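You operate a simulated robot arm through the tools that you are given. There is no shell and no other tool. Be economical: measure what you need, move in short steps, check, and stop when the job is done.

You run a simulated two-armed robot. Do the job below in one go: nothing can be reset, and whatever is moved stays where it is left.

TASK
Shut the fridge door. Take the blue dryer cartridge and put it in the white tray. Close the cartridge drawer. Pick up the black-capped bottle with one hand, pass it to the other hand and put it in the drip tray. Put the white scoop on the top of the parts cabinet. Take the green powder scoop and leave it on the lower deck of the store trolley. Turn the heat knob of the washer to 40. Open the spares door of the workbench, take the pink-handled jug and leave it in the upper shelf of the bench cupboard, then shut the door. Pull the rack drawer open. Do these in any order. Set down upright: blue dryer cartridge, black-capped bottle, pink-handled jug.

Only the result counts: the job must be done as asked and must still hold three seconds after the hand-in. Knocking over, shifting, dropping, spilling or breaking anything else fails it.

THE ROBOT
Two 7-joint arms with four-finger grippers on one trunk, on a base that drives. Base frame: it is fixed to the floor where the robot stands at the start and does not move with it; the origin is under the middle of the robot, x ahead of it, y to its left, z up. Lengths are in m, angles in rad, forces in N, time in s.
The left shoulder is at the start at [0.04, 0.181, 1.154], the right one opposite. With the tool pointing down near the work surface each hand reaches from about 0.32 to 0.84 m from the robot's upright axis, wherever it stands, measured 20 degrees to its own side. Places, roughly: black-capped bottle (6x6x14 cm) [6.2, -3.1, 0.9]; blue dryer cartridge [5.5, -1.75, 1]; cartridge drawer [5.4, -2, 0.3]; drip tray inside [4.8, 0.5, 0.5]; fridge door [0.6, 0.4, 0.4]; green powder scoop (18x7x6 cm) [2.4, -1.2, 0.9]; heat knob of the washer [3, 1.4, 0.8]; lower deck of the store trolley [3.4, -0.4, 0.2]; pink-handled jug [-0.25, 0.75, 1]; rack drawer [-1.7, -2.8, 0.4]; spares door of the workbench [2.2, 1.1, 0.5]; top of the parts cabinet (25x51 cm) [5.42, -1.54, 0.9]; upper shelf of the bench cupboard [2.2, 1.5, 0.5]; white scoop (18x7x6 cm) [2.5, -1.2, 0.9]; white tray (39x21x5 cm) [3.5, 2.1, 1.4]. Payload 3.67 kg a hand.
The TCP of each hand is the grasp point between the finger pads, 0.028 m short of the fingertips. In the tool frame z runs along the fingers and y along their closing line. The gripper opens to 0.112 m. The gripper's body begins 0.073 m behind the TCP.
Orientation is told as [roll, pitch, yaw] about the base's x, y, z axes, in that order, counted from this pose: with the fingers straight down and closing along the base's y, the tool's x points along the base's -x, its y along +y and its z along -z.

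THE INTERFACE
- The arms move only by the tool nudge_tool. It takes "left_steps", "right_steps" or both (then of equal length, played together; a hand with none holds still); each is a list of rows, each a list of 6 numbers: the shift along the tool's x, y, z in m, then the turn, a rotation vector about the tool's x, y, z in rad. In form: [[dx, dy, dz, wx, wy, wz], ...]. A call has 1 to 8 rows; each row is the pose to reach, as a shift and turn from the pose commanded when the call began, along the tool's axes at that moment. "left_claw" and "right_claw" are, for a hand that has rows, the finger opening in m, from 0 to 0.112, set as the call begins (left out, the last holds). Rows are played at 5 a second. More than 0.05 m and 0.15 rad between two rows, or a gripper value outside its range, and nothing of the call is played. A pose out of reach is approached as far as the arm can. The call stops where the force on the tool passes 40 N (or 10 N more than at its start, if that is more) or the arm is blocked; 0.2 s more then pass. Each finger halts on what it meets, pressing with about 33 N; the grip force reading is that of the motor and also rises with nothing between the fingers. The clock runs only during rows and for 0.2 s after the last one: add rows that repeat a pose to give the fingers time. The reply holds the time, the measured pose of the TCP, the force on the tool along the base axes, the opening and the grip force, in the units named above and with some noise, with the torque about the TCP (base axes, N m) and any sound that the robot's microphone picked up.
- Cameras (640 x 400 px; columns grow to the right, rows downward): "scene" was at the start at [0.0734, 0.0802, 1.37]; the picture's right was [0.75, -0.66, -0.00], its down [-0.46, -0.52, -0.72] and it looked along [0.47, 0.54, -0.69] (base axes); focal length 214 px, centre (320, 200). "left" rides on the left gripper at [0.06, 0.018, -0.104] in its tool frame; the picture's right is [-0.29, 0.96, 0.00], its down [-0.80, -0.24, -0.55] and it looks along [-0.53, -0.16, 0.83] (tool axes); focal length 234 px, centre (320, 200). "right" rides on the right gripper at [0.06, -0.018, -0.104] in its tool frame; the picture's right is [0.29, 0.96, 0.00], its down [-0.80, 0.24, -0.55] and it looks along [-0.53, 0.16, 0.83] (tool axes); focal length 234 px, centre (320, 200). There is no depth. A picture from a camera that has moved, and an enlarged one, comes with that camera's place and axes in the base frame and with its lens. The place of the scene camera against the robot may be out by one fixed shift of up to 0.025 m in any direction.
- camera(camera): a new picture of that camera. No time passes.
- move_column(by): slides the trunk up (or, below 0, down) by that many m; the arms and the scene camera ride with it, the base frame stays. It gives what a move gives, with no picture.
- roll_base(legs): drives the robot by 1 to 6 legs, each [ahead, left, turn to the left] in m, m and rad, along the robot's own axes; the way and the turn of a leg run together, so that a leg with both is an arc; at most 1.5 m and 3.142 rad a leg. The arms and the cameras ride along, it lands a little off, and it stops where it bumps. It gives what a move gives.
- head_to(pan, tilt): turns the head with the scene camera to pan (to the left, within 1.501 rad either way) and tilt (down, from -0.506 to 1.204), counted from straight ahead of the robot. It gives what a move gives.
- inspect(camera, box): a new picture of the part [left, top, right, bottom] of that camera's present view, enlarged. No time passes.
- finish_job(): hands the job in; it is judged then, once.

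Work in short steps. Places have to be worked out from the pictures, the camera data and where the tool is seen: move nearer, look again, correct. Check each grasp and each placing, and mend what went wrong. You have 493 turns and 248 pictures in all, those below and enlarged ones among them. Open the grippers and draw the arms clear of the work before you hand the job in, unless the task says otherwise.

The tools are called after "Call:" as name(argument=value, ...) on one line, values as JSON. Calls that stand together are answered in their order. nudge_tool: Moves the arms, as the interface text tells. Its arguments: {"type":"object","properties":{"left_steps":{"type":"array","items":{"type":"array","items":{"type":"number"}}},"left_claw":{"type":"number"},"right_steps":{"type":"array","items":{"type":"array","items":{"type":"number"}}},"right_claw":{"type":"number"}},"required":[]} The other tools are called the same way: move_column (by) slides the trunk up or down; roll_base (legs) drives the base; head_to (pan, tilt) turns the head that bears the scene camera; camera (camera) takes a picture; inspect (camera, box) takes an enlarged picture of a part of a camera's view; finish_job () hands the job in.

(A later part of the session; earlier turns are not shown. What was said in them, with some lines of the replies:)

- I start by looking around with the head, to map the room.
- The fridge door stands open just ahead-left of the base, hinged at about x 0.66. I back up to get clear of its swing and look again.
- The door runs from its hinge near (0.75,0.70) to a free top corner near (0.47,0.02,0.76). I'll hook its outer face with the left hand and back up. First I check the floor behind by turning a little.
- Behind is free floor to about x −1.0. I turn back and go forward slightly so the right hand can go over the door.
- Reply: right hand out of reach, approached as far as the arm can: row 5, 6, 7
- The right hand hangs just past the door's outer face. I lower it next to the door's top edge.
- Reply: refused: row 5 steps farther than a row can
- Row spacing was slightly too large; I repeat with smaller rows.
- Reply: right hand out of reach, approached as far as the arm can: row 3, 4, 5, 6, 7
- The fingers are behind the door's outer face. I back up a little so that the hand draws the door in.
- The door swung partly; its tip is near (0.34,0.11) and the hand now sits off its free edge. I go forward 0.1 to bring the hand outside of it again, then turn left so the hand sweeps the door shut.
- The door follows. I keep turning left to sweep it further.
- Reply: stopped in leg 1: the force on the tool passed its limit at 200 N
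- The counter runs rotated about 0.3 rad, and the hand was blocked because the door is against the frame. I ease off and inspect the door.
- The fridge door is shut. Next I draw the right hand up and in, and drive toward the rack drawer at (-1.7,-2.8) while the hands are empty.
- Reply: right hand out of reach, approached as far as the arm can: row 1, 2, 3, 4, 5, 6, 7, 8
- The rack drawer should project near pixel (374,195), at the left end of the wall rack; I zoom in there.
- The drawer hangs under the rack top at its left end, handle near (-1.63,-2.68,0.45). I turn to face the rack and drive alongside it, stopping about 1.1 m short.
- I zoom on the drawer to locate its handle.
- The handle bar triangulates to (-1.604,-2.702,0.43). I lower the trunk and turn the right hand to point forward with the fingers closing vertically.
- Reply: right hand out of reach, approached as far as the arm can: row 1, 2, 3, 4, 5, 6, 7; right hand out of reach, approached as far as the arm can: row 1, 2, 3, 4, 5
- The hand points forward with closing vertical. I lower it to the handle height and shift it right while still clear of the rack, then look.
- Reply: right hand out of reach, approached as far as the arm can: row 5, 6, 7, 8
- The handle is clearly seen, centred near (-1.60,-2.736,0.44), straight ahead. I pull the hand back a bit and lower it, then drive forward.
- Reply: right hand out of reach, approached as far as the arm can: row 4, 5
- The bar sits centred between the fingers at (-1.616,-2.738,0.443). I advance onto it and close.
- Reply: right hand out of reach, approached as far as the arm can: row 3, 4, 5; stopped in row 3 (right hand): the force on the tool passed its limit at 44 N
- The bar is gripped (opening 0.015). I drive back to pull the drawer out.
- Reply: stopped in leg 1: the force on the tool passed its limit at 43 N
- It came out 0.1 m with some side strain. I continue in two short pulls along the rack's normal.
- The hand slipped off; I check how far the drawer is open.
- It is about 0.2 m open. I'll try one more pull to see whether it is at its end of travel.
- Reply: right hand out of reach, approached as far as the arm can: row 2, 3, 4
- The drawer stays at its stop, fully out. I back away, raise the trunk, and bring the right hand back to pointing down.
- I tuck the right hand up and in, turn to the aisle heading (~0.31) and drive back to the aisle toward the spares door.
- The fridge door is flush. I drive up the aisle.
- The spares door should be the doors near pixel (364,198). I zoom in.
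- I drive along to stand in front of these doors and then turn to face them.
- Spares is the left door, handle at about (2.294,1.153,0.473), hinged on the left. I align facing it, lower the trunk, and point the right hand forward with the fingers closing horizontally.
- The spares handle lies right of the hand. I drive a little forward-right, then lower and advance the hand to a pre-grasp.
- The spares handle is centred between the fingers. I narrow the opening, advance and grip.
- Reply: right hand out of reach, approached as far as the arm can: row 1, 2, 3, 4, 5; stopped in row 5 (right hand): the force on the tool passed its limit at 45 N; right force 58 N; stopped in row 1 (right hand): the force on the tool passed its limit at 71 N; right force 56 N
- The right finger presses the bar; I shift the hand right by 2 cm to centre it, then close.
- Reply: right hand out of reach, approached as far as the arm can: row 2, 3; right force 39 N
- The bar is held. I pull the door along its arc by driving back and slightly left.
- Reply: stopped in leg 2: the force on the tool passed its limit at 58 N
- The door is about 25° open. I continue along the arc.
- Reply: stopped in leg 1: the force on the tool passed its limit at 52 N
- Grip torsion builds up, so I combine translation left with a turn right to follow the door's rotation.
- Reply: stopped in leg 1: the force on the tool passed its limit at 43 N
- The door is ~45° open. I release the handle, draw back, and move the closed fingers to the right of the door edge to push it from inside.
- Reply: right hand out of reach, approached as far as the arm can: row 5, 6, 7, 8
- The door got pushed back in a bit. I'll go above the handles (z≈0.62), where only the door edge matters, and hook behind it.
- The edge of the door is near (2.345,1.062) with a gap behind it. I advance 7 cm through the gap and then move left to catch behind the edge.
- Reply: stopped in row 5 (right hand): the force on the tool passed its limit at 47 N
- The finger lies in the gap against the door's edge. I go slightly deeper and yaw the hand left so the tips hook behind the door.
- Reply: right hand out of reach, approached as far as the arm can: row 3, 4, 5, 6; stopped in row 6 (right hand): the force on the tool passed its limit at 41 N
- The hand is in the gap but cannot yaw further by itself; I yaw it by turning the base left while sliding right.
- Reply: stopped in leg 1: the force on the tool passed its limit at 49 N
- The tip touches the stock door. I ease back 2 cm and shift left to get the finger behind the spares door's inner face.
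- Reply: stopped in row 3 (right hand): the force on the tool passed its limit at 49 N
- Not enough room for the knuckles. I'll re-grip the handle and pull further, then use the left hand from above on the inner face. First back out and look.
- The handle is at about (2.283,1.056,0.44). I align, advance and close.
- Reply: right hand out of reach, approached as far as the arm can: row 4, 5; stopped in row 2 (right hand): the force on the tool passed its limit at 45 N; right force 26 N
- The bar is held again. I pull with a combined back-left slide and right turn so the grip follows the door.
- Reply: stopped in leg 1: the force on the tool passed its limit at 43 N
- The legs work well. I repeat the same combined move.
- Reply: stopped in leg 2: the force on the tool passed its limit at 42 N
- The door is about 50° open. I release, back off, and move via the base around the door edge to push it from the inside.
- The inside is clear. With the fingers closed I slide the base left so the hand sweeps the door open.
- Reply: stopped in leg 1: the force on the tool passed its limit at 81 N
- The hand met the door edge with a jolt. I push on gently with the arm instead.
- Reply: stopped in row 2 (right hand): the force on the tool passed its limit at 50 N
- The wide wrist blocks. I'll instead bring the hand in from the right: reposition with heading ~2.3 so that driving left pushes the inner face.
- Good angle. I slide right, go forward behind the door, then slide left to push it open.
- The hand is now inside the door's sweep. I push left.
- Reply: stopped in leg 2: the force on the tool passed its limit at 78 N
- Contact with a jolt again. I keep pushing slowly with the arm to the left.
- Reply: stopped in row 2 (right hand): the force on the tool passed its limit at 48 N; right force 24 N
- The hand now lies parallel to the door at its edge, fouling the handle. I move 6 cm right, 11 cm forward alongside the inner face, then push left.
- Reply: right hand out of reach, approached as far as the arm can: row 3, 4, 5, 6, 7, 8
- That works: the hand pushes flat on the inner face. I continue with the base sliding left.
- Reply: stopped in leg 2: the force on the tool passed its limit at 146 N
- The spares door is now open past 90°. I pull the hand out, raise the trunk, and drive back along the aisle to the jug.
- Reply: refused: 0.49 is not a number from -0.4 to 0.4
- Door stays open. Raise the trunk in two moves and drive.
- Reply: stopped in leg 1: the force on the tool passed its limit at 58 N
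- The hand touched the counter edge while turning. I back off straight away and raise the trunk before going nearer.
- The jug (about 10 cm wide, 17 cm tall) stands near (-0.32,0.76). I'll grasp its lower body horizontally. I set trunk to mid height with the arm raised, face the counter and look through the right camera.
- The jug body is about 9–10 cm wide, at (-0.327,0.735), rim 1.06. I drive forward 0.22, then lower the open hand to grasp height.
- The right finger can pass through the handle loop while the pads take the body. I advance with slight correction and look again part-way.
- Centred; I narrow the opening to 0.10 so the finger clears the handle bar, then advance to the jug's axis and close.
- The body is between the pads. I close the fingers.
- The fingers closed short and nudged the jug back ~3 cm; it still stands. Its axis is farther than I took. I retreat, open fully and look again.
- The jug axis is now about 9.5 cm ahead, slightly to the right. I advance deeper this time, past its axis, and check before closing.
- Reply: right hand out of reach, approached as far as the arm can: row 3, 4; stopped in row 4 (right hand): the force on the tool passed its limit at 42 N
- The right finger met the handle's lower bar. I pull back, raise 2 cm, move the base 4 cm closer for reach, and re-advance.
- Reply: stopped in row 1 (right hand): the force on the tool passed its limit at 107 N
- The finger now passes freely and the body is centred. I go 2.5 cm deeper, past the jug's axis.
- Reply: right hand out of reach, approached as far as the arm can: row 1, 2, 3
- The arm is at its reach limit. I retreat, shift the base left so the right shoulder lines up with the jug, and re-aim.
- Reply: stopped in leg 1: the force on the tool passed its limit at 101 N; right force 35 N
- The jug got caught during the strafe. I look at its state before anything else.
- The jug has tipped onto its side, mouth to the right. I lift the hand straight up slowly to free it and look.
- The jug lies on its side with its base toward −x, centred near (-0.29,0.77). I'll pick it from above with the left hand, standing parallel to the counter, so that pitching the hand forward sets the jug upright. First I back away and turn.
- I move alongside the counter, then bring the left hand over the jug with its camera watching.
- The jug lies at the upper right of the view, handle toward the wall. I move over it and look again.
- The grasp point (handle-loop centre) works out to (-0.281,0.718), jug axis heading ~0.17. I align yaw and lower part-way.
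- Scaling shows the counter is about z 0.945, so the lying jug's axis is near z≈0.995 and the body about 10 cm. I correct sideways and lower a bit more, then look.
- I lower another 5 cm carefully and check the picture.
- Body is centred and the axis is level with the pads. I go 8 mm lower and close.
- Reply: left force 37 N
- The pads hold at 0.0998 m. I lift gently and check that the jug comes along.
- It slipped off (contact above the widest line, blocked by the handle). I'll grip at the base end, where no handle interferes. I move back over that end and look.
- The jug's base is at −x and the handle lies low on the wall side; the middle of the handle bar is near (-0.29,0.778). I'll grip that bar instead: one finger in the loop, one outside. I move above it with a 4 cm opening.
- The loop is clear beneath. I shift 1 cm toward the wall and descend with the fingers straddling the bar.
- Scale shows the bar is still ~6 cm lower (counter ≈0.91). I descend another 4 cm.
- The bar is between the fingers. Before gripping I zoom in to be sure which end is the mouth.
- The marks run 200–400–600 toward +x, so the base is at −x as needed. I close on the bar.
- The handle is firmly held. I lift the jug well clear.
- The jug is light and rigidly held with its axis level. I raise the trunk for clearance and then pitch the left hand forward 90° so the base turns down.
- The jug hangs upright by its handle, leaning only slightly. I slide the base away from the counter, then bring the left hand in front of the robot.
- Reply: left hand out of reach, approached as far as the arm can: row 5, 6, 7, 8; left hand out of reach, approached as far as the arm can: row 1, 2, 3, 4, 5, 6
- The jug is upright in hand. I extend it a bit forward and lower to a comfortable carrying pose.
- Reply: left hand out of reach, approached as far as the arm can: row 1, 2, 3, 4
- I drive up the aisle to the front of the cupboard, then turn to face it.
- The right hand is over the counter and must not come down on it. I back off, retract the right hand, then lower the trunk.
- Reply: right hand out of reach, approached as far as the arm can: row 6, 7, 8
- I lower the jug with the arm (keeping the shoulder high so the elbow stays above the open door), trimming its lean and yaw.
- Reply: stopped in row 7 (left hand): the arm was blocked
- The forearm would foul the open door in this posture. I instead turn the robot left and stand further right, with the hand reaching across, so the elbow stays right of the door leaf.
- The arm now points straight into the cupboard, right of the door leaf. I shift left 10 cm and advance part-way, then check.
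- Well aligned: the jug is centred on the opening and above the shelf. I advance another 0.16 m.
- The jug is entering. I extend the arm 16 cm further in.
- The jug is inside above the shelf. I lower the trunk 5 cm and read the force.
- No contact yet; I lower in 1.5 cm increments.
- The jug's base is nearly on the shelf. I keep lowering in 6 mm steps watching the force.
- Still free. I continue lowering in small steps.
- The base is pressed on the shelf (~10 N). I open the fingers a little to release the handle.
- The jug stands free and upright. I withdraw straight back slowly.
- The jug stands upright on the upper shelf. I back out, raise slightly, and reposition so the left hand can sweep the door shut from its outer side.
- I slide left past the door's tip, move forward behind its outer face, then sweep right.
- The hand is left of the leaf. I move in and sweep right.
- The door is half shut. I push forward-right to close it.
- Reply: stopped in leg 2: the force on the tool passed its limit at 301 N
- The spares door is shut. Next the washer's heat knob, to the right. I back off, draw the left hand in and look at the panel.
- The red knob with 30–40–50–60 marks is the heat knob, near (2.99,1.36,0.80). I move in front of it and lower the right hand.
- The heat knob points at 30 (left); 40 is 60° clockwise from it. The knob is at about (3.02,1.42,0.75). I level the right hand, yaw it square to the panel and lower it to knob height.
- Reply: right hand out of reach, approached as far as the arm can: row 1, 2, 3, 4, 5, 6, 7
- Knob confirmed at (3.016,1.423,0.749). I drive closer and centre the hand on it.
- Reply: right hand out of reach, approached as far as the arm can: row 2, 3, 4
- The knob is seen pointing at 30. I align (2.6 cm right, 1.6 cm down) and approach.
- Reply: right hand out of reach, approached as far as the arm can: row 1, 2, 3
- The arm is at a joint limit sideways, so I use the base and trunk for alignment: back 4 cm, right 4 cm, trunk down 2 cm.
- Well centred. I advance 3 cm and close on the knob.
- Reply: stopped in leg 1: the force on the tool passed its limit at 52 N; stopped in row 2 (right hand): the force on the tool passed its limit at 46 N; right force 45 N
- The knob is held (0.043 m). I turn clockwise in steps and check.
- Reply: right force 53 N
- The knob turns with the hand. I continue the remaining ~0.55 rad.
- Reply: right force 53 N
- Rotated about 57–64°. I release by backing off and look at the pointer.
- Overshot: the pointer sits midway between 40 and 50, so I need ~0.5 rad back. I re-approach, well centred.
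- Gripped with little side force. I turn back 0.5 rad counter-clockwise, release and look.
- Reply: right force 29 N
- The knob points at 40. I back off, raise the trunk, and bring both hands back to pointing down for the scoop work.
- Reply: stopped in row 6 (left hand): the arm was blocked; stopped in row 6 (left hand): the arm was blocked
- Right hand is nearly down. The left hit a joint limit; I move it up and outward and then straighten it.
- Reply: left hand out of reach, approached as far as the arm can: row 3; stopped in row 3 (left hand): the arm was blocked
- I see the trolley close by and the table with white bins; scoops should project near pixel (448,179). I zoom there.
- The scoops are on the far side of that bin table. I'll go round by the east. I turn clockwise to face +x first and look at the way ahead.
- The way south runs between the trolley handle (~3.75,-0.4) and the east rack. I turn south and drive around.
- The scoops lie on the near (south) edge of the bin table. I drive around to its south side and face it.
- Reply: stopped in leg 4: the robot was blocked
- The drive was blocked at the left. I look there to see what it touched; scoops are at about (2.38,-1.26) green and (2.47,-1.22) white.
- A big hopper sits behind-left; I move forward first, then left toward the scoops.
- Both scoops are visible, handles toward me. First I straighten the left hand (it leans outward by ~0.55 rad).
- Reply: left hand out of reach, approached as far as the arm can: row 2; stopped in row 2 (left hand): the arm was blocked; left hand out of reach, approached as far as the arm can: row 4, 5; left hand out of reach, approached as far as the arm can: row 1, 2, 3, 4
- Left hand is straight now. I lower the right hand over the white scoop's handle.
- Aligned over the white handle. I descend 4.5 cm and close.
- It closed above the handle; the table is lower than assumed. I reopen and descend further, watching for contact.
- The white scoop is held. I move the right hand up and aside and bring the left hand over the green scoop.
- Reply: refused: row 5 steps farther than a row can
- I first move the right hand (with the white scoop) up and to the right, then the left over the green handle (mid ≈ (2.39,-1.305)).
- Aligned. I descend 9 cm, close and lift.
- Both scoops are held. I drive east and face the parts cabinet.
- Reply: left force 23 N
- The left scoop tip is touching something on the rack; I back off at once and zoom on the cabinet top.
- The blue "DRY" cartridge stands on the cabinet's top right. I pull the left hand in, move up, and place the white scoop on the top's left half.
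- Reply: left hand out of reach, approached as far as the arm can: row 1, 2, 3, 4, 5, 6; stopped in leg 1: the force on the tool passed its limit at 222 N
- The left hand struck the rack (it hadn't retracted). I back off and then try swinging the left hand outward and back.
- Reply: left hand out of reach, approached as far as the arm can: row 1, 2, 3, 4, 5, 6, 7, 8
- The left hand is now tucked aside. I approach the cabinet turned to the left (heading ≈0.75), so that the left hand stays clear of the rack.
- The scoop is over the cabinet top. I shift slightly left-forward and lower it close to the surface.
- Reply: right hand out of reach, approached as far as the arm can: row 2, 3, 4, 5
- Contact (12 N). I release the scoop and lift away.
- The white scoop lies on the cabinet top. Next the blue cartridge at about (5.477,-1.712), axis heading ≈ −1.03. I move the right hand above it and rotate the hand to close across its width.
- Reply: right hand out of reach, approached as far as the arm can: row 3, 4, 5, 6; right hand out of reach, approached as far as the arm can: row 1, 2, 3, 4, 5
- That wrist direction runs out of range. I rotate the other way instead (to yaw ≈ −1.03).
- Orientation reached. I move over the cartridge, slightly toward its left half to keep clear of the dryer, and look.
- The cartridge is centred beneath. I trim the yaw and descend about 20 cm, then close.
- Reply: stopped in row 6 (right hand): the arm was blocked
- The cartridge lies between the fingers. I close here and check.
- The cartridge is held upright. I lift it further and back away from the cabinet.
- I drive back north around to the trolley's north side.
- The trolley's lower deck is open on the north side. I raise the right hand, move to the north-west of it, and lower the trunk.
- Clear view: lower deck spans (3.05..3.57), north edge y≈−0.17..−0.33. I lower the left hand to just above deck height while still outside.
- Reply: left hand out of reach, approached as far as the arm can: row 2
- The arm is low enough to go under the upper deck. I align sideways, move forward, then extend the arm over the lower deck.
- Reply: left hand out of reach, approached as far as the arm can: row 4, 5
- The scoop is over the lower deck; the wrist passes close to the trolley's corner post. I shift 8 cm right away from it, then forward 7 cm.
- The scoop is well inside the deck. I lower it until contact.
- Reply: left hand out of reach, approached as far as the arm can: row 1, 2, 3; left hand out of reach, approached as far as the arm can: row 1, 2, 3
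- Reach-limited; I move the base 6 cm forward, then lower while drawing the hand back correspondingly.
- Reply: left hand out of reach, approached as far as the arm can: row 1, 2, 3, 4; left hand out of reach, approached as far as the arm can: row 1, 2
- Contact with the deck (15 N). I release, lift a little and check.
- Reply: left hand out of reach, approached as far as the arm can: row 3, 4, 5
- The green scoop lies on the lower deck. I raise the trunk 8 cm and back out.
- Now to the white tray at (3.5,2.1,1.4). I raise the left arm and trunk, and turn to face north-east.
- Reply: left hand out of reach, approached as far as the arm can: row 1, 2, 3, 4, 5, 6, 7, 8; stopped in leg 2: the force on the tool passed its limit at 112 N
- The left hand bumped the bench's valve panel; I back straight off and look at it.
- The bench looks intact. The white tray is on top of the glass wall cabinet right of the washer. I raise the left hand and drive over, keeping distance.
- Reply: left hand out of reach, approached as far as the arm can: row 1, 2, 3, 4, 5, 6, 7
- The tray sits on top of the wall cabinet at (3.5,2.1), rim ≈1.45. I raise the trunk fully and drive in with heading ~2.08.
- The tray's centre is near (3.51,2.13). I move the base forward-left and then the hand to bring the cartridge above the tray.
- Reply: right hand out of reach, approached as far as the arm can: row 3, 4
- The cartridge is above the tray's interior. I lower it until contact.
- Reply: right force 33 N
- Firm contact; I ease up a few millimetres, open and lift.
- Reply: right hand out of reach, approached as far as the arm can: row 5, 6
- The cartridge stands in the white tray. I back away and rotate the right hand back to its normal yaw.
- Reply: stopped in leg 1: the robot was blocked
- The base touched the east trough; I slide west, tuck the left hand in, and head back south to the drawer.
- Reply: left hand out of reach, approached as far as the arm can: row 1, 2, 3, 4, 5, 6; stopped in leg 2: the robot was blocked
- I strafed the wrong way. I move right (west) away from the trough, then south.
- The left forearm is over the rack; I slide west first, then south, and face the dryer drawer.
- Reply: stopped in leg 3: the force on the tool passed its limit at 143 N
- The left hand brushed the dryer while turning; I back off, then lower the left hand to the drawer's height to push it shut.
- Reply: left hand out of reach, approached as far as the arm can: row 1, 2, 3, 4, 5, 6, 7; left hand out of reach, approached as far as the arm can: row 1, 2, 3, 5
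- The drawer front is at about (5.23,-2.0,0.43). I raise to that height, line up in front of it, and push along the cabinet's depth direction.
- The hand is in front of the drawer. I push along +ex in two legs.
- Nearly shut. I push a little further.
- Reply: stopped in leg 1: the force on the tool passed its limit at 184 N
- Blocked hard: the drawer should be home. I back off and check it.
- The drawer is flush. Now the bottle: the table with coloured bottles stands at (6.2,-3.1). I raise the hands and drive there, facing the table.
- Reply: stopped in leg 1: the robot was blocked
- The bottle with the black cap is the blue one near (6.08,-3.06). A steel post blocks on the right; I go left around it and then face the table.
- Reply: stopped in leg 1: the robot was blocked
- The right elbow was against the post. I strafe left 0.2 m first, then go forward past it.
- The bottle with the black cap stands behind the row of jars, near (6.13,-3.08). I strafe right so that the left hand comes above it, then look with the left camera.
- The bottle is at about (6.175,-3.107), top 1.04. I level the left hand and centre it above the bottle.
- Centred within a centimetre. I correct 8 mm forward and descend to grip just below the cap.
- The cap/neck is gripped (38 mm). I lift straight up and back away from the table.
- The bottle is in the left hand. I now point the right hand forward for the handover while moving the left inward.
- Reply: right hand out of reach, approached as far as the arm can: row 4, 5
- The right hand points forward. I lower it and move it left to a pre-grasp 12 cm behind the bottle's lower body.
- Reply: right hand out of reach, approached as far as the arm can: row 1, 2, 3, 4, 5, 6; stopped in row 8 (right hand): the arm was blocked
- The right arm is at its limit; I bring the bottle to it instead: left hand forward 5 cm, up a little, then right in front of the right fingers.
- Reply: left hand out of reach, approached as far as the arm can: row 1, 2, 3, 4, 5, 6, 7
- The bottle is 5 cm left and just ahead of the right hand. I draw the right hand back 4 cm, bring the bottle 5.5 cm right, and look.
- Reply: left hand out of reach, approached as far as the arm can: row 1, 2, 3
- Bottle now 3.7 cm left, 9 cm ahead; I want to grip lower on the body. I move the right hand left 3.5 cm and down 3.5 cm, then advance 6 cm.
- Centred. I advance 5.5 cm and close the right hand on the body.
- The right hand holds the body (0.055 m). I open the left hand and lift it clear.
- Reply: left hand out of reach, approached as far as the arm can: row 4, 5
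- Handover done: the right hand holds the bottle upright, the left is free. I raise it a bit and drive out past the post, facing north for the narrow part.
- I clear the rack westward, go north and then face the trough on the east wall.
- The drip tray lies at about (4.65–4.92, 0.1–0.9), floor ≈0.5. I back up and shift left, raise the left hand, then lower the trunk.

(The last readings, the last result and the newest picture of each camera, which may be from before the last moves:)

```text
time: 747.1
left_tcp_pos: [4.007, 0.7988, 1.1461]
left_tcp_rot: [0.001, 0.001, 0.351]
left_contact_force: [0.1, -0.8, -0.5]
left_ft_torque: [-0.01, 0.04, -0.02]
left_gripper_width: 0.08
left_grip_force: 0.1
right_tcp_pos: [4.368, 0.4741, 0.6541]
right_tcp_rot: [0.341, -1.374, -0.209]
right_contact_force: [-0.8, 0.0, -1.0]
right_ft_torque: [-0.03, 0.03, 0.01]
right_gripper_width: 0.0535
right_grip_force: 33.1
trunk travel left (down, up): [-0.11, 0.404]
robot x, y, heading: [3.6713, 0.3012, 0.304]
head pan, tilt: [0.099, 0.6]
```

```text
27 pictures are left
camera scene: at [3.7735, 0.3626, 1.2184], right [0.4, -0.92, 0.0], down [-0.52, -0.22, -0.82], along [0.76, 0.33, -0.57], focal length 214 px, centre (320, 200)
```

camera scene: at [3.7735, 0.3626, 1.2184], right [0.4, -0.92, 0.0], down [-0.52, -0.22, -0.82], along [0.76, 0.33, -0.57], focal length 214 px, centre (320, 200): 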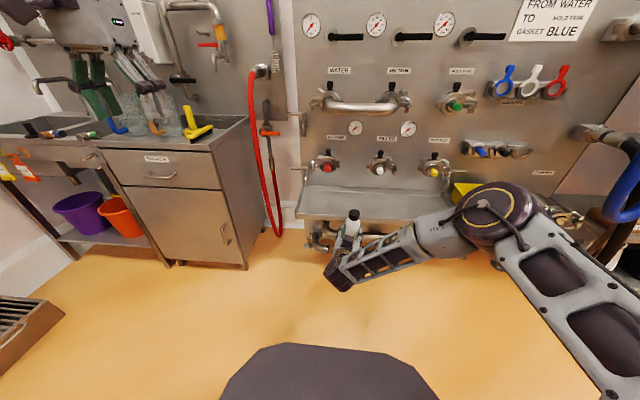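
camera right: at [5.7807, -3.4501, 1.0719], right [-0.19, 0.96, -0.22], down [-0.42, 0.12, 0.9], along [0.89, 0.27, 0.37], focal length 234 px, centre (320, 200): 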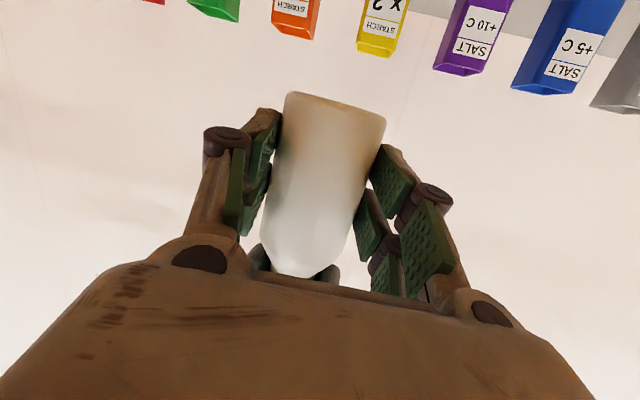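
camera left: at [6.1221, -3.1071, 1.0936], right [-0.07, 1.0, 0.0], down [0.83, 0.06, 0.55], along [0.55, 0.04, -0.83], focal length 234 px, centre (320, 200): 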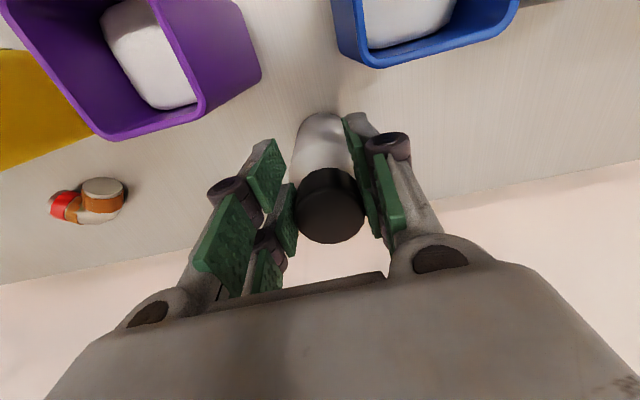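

The path to the tray is clear. I drive forward 0.3 m and look through the right camera.

Call:
roll_base(legs=[[0.3, -0.01, 0]])

Call:
camera(camera="scene")

Call:
camera(camera="right")

```text
time: 749.2
left_tcp_pos: [4.3085, 0.8804, 1.1458]
left_tcp_rot: [0.003, 0.004, 0.346]
left_contact_force: [0.5, 0.3, -0.4]
left_ft_torque: [0.0, 0.05, -0.01]
left_gripper_width: 0.0801
left_grip_force: 0.0
right_tcp_pos: [4.6673, 0.5537, 0.6544]
right_tcp_rot: [0.338, -1.373, -0.212]
right_contact_force: [0.3, -0.2, -0.5]
right_ft_torque: [-0.01, 0.03, -0.02]
right_gripper_width: 0.0537
right_grip_force: 32.9
trunk travel left (down, up): [-0.11, 0.404]
robot x, y, heading: [3.9731, 0.3852, 0.298]
head pan, tilt: [0.099, 0.6]
```

```text
26 pictures are left
camera scene: at [4.0725, 0.4455, 1.2183], right [0.39, -0.92, 0.0], down [-0.52, -0.22, -0.82], along [0.76, 0.32, -0.57], focal length 214 px, centre (320, 200)
```

scene: 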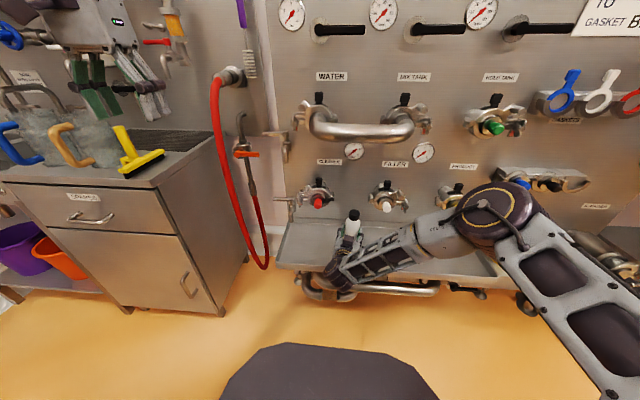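

```text
25 pictures are left
camera right: at [4.5558, 0.5252, 0.6127], right [-0.17, 0.96, -0.22], down [-0.41, 0.13, 0.9], along [0.89, 0.24, 0.37], focal length 234 px, centre (320, 200)
```

right: 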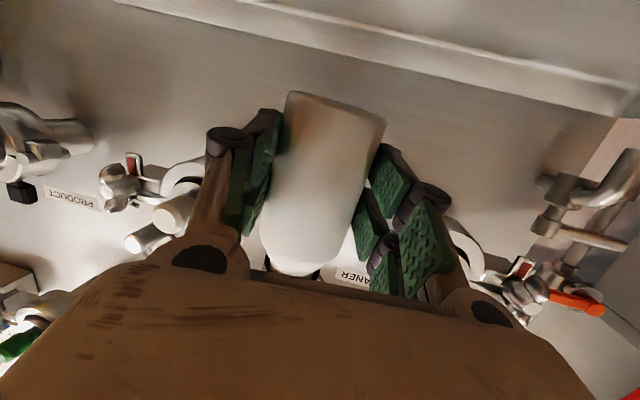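

The bottle is just inside the tray's front lip. I extend 5 cm further and lower with the trunk.

Call:
nudge_tool(right_steps=[[-0.004, 0, 0.025, 0, 0, 0], [-0.008, 0, 0.05, 0, 0, 0]])

Call:
move_column(by=-0.06)

Call:
inspect(camera="scene", box=[270, 170, 450, 310])

```text
time: 749.8
left_tcp_pos: [4.3074, 0.8797, 1.1463]
left_tcp_rot: [0.003, 0.0, 0.348]
left_contact_force: [0.2, 0.6, -0.4]
left_ft_torque: [-0.01, 0.01, 0.0]
left_gripper_width: 0.0801
left_grip_force: 0.0
right_tcp_pos: [4.7186, 0.5579, 0.652]
right_tcp_rot: [0.339, -1.371, -0.212]
right_contact_force: [-0.7, 0.2, -0.8]
right_ft_torque: [-0.03, 0.03, 0.0]
right_gripper_width: 0.0537
right_grip_force: 33.1
trunk travel left (down, up): [-0.11, 0.404]
robot x, y, heading: [3.9717, 0.388, 0.306]
head pan, tilt: [0.099, 0.6]
```

```text
time: 750.4
left_tcp_pos: [4.3061, 0.8794, 1.1126]
left_tcp_rot: [0.003, 0.002, 0.347]
left_contact_force: [0.4, 1.1, 0.2]
left_ft_torque: [0.02, 0.0, 0.04]
left_gripper_width: 0.0801
left_grip_force: 0.0
right_tcp_pos: [4.717, 0.5587, 0.6233]
right_tcp_rot: [0.322, -1.379, -0.199]
right_contact_force: [-11.2, -6.4, 12.2]
right_ft_torque: [-0.82, 2.4, 0.51]
right_gripper_width: 0.0535
right_grip_force: 33.4
trunk travel left (down, up): [-0.077, 0.437]
robot x, y, heading: [3.9707, 0.3826, 0.299]
head pan, tilt: [0.099, 0.6]
stopped: the force on the tool passed its limit at 90 N (the readings are from after the stop); the commanded pose is now the measured one
```

```text
2.86 times, centred on (360, 240) of scene
camera zoom: at [4.0701, 0.4446, 1.1846], right [0.39, -0.92, 0.0], down [-0.52, -0.22, -0.83], along [0.76, 0.32, -0.56], focal length 613 px, centre (206, 86)
```

zoom: 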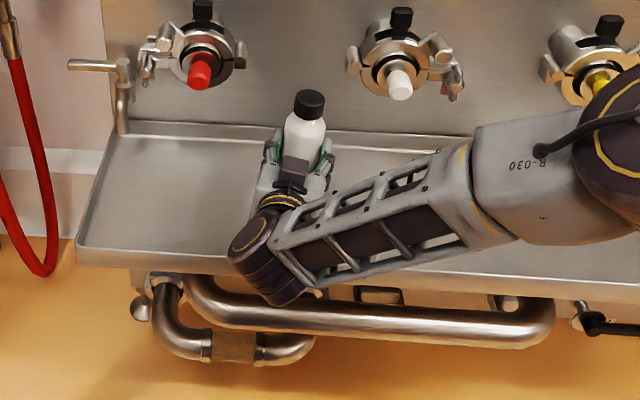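

The wrist's underside touched the tray's front lip. I lift 3 cm, draw back 6 cm so that only the fingers are inside the lip, and lower again.

Call:
move_column(by=0.035)

Call:
nudge_tool(right_steps=[[0.004, 0, -0.025, 0, 0, 0], [0.008, 0, -0.05, 0, 0, 0], [0.01, 0, -0.06, 0, 0, 0]])

Call:
move_column(by=-0.06)

Call:
inspect(camera="scene", box=[270, 170, 450, 310])

```text
time: 751.2
left_tcp_pos: [4.3086, 0.8798, 1.1463]
left_tcp_rot: [0.003, 0.003, 0.348]
left_contact_force: [-0.4, 0.1, -0.1]
left_ft_torque: [-0.03, 0.03, 0.03]
left_gripper_width: 0.0799
left_grip_force: 0.0
right_tcp_pos: [4.7175, 0.5588, 0.6554]
right_tcp_rot: [0.32, -1.377, -0.196]
right_contact_force: [-0.3, -0.3, -1.0]
right_ft_torque: [-0.01, 0.0, -0.03]
right_gripper_width: 0.0533
right_grip_force: 32.4
trunk travel left (down, up): [-0.112, 0.402]
robot x, y, heading: [3.9705, 0.3828, 0.297]
head pan, tilt: [0.099, 0.6]
```

```text
time: 752.0
left_tcp_pos: [4.3074, 0.8798, 1.1486]
left_tcp_rot: [0.004, 0.003, 0.347]
left_contact_force: [0.7, -0.5, 0.7]
left_ft_torque: [0.0, 0.03, -0.02]
left_gripper_width: 0.0797
left_grip_force: 0.0
right_tcp_pos: [4.6567, 0.5525, 0.6592]
right_tcp_rot: [0.321, -1.378, -0.198]
right_contact_force: [0.0, 0.6, -1.3]
right_ft_torque: [0.01, 0.04, 0.04]
right_gripper_width: 0.0538
right_grip_force: 33.0
trunk travel left (down, up): [-0.112, 0.402]
robot x, y, heading: [3.9721, 0.388, 0.3]
head pan, tilt: [0.099, 0.6]
```

```text
time: 753.0
left_tcp_pos: [4.3064, 0.8801, 1.0863]
left_tcp_rot: [0.003, 0.003, 0.346]
left_contact_force: [-0.7, -0.1, -0.1]
left_ft_torque: [0.0, -0.01, 0.0]
left_gripper_width: 0.0797
left_grip_force: 0.1
right_tcp_pos: [4.6572, 0.5527, 0.5986]
right_tcp_rot: [0.325, -1.378, -0.202]
right_contact_force: [-0.4, 0.2, -0.8]
right_ft_torque: [0.0, -0.03, 0.01]
right_gripper_width: 0.0537
right_grip_force: 33.0
trunk travel left (down, up): [-0.052, 0.462]
robot x, y, heading: [3.9726, 0.385, 0.301]
head pan, tilt: [0.099, 0.6]
```

```text
2.86 times, centred on (360, 240) of scene
camera zoom: at [4.0713, 0.445, 1.1601], right [0.39, -0.92, 0.0], down [-0.52, -0.22, -0.83], along [0.76, 0.32, -0.56], focal length 613 px, centre (206, 86)
```

zoom: 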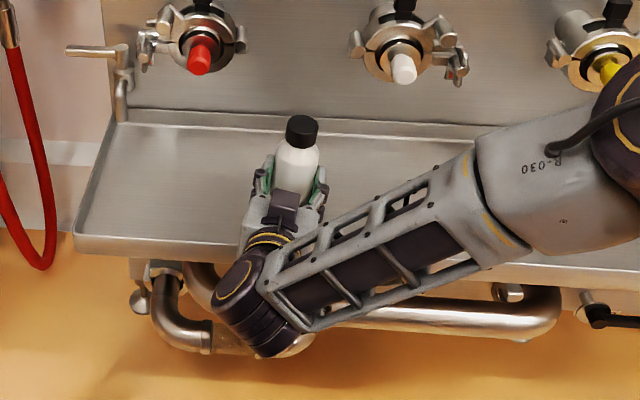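

No contact yet; I continue in 1 cm steps.

Call:
move_column(by=-0.012)

Call:
move_column(by=-0.01)

Call:
move_column(by=-0.01)

```text
time: 753.6
left_tcp_pos: [4.3068, 0.8797, 1.0751]
left_tcp_rot: [0.004, 0.005, 0.347]
left_contact_force: [0.0, -0.5, 0.9]
left_ft_torque: [0.02, -0.03, -0.05]
left_gripper_width: 0.0799
left_grip_force: 0.0
right_tcp_pos: [4.6566, 0.5529, 0.5871]
right_tcp_rot: [0.323, -1.378, -0.199]
right_contact_force: [-0.8, 0.3, -0.5]
right_ft_torque: [0.0, 0.03, 0.0]
right_gripper_width: 0.0536
right_grip_force: 33.1
trunk travel left (down, up): [-0.04, 0.474]
robot x, y, heading: [3.9707, 0.3874, 0.3]
head pan, tilt: [0.099, 0.6]
```

```text
time: 754.2
left_tcp_pos: [4.3077, 0.8794, 1.0657]
left_tcp_rot: [0.005, 0.003, 0.347]
left_contact_force: [0.0, 0.0, -0.6]
left_ft_torque: [-0.01, -0.02, 0.01]
left_gripper_width: 0.0796
left_grip_force: 0.0
right_tcp_pos: [4.6572, 0.5534, 0.5769]
right_tcp_rot: [0.322, -1.378, -0.198]
right_contact_force: [-0.4, -0.4, -0.5]
right_ft_torque: [0.0, 0.01, -0.03]
right_gripper_width: 0.0531
right_grip_force: 33.4
trunk travel left (down, up): [-0.03, 0.484]
robot x, y, heading: [3.9701, 0.3888, 0.299]
head pan, tilt: [0.099, 0.6]
```

```text
time: 754.8
left_tcp_pos: [4.3056, 0.8789, 1.058]
left_tcp_rot: [0.004, 0.001, 0.348]
left_contact_force: [0.0, -0.8, 0.4]
left_ft_torque: [0.04, 0.0, 0.0]
left_gripper_width: 0.08
left_grip_force: 0.1
right_tcp_pos: [4.6581, 0.5528, 0.5744]
right_tcp_rot: [0.353, -1.389, -0.23]
right_contact_force: [1.9, 1.5, 33.4]
right_ft_torque: [-1.23, 2.0, 0.13]
right_gripper_width: 0.0536
right_grip_force: 33.4
trunk travel left (down, up): [-0.02, 0.494]
robot x, y, heading: [3.9695, 0.3856, 0.3]
head pan, tilt: [0.099, 0.6]
```

Contact, but by the torque it is the palm on the lip (~7 cm behind the grip). I check the gap under the bottle with the left camera.

Call:
camera(camera="left")

Call:
camera(camera="right")

```text
22 pictures are left
camera left: at [4.2435, 0.8753, 1.1626], right [-0.06, 1.0, 0.0], down [0.83, 0.04, 0.55], along [0.55, 0.03, -0.83], focal length 234 px, centre (320, 200)
```

left: 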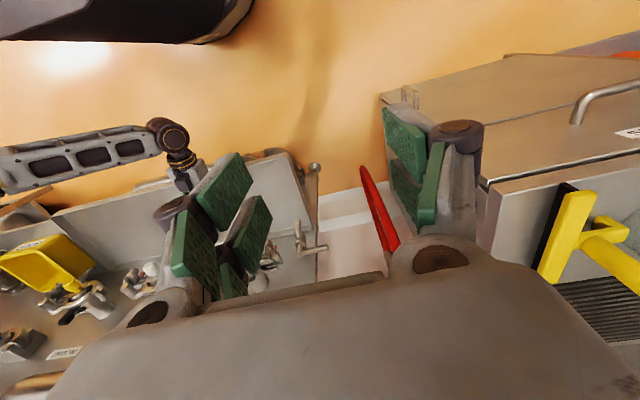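

```text
21 pictures are left
camera right: at [4.5472, 0.5252, 0.5315], right [-0.16, 0.96, -0.22], down [-0.43, 0.13, 0.89], along [0.89, 0.24, 0.39], focal length 234 px, centre (320, 200)
```

right: 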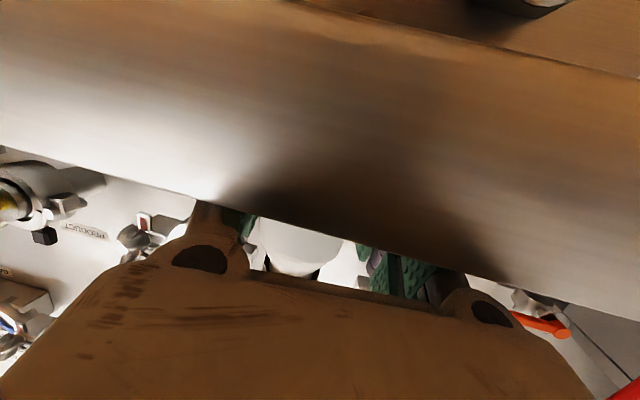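

Geometry puts the bottle's base within a few millimetres of the tray floor. I open the right hand slowly here.

Call:
nudge_tool(right_steps=[[0, 0, 0, 0, 0, 0], [0, 0, 0, 0, 0, 0], [0, 0, 0, 0, 0, 0]], right_claw=0.066)

Call:
inspect(camera="scene", box=[290, 180, 420, 290])

```text
time: 755.5
left_tcp_pos: [4.3063, 0.8797, 1.0567]
left_tcp_rot: [0.004, 0.004, 0.348]
left_contact_force: [-0.1, -0.4, 1.0]
left_ft_torque: [0.02, 0.03, -0.03]
left_gripper_width: 0.0798
left_grip_force: 0.1
right_tcp_pos: [4.6595, 0.5562, 0.574]
right_tcp_rot: [0.362, -1.387, -0.233]
right_contact_force: [-3.2, 3.0, 10.7]
right_ft_torque: [-0.39, 0.67, -0.24]
right_gripper_width: 0.0655
right_grip_force: 0.0
trunk travel left (down, up): [-0.02, 0.494]
robot x, y, heading: [3.9694, 0.3842, 0.303]
head pan, tilt: [0.099, 0.6]
stopped in row 3 (right hand): the force on the tool passed its limit at 44 N (the readings are from after the stop); the commanded pose is now the measured one
```

```text
3.64 times, centred on (355, 235) of scene
camera zoom: at [4.0707, 0.4451, 1.1286], right [0.39, -0.92, 0.0], down [-0.52, -0.22, -0.83], along [0.76, 0.32, -0.56], focal length 780 px, centre (193, 73)
```

zoom: 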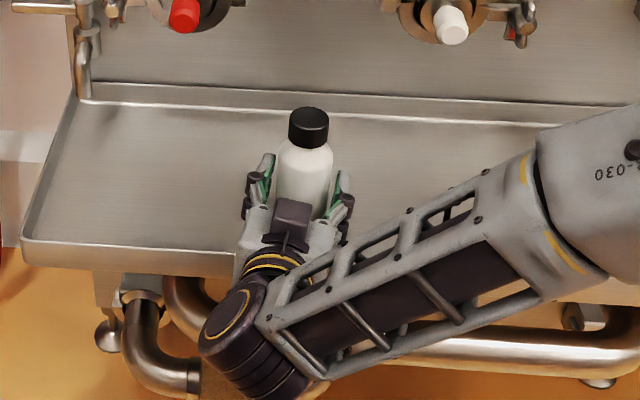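

The bottle stands on its own. I open wider, lift the palm off the lip by a centimetre and withdraw straight back.

Call:
nudge_tool(right_steps=[[0, 0, 0, 0, 0, 0], [0, 0, 0, 0, 0, 0]], right_claw=0.1)

Call:
move_column(by=0.012)

Call:
roll_base(legs=[[-0.3, 0, 0]])

Call:
camera(camera="scene")

```text
time: 756.1
left_tcp_pos: [4.3054, 0.8808, 1.0559]
left_tcp_rot: [0.004, 0.002, 0.349]
left_contact_force: [0.1, 0.1, -0.2]
left_ft_torque: [-0.05, -0.01, 0.01]
left_gripper_width: 0.0799
left_grip_force: 0.0
right_tcp_pos: [4.6598, 0.5566, 0.5755]
right_tcp_rot: [0.361, -1.387, -0.234]
right_contact_force: [7.4, 14.2, 16.0]
right_ft_torque: [-0.43, 0.81, -0.42]
right_gripper_width: 0.0949
right_grip_force: 0.1
trunk travel left (down, up): [-0.02, 0.494]
robot x, y, heading: [3.9711, 0.3883, 0.305]
head pan, tilt: [0.099, 0.6]
```

```text
time: 756.7
left_tcp_pos: [4.307, 0.8804, 1.067]
left_tcp_rot: [0.004, 0.004, 0.346]
left_contact_force: [0.7, 1.0, 0.0]
left_ft_torque: [0.01, 0.02, -0.01]
left_gripper_width: 0.0798
left_grip_force: 0.1
right_tcp_pos: [4.6588, 0.5536, 0.582]
right_tcp_rot: [0.332, -1.383, -0.212]
right_contact_force: [-0.4, 0.1, 0.0]
right_ft_torque: [0.04, -0.02, -0.03]
right_gripper_width: 0.1
right_grip_force: 0.0
trunk travel left (down, up): [-0.032, 0.482]
robot x, y, heading: [3.974, 0.3858, 0.298]
head pan, tilt: [0.099, 0.6]
```

```text
time: 758.8
left_tcp_pos: [4.0224, 0.7923, 1.0688]
left_tcp_rot: [0.003, 0.002, 0.348]
left_contact_force: [0.3, -0.4, -0.1]
left_ft_torque: [0.04, -0.05, 0.02]
left_gripper_width: 0.0798
left_grip_force: 0.0
right_tcp_pos: [4.3747, 0.4683, 0.5841]
right_tcp_rot: [0.349, -1.383, -0.225]
right_contact_force: [0.3, 1.0, 1.1]
right_ft_torque: [-0.02, -0.02, 0.0]
right_gripper_width: 0.1
right_grip_force: 0.0
trunk travel left (down, up): [-0.032, 0.482]
robot x, y, heading: [3.6897, 0.2947, 0.305]
head pan, tilt: [0.099, 0.6]
```

```text
19 pictures are left
camera scene: at [3.7875, 0.357, 1.1405], right [0.39, -0.92, 0.0], down [-0.52, -0.22, -0.83], along [0.76, 0.32, -0.56], focal length 214 px, centre (320, 200)
```

scene: 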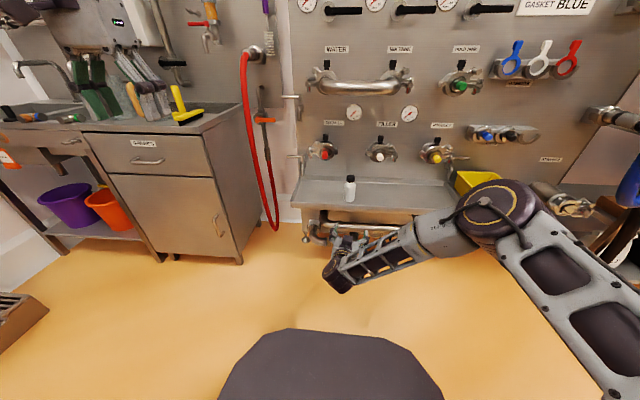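

The bottle stands upright in the drip tray and everything else is done. I back a little further clear, take one last look over the bench side, then hand in.

Call:
roll_base(legs=[[-0.3, 0, 0]])

Call:
head_to(pan=1.4, tilt=0.4)

Call:
camera(camera="scene")

```text
time: 760.8
left_tcp_pos: [3.7328, 0.707, 1.0679]
left_tcp_rot: [0.002, 0.001, 0.366]
left_contact_force: [0.0, 0.0, -0.6]
left_ft_torque: [0.02, -0.03, -0.01]
left_gripper_width: 0.0797
left_grip_force: 0.0
right_tcp_pos: [4.0912, 0.3889, 0.5837]
right_tcp_rot: [0.348, -1.384, -0.207]
right_contact_force: [-0.3, 0.6, 0.1]
right_ft_torque: [-0.01, 0.02, -0.03]
right_gripper_width: 0.1002
right_grip_force: 0.1
trunk travel left (down, up): [-0.032, 0.482]
robot x, y, heading: [3.409, 0.2067, 0.319]
head pan, tilt: [0.099, 0.6]
```

```text
time: 762.3
left_tcp_pos: [3.7331, 0.7075, 1.0679]
left_tcp_rot: [0.003, 0.004, 0.366]
left_contact_force: [0.5, -0.7, -0.5]
left_ft_torque: [0.04, -0.02, -0.02]
left_gripper_width: 0.08
left_grip_force: 0.1
right_tcp_pos: [4.0911, 0.3877, 0.584]
right_tcp_rot: [0.347, -1.385, -0.204]
right_contact_force: [-0.8, 0.3, 0.0]
right_ft_torque: [-0.02, 0.01, -0.03]
right_gripper_width: 0.1
right_grip_force: 0.0
trunk travel left (down, up): [-0.032, 0.482]
robot x, y, heading: [3.4084, 0.2046, 0.322]
head pan, tilt: [1.4, 0.4]
```

```text
18 pictures are left
camera scene: at [3.4116, 0.3239, 1.1586], right [0.99, 0.15, 0.0], down [0.06, -0.39, -0.92], along [-0.14, 0.91, -0.39], focal length 214 px, centre (320, 200)
```

scene: 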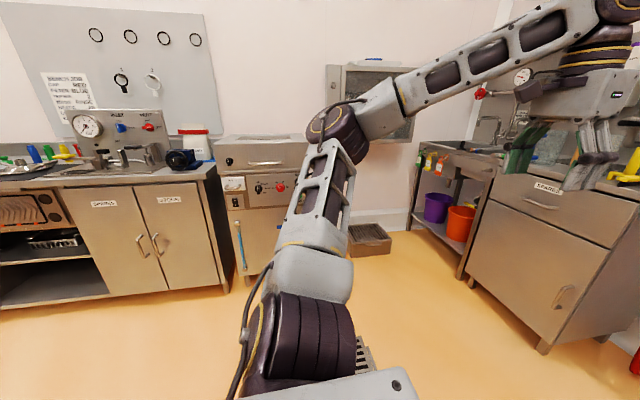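

The spares door is flush, the washer and bench look intact, the grippers are open and clear. I hand the job in.

Call:
finish_job()

```text
The job is handed in.
```

I handed the job in with every task carried out, but there were several bumps on the way. The result has not come back, and two results were not seen at hand-in.

**As last seen**
- **Fridge door:** shut.
- **Rack drawer:** pulled open to its stop.
- **Heat knob:** set to 40. I overshot once and turned it back.
- **Blue dryer cartridge:** upright in the white tray.
- **Cartridge drawer:** closed and flush.
- **White scoop:** on top of the parts cabinet.
- **Green powder scoop:** on the lower deck of the store trolley.
- **Black-capped bottle:** picked up with the left hand, passed to the right, and set upright in the drip tray.
- **Pink-handled jug:** upright on the upper shelf of the bench cupboard when I left it, with the spares door then closed.

**What might count against it**
- **Jug:** I knocked it onto its side on the counter while picking it up, then stood it up again. The spares door closed with a hard push (about 300 N). I did not reopen it, so I did not see the jug standing after that.
- **Bumps:** the left hand hit the store rack, the bench valve panel and the dryer. The right hand touched the counter edge. The base also touched a hopper, the trough and a steel post. The rack, bench and trough looked in place afterwards; I made no specific check of the dryer, hopper or post.
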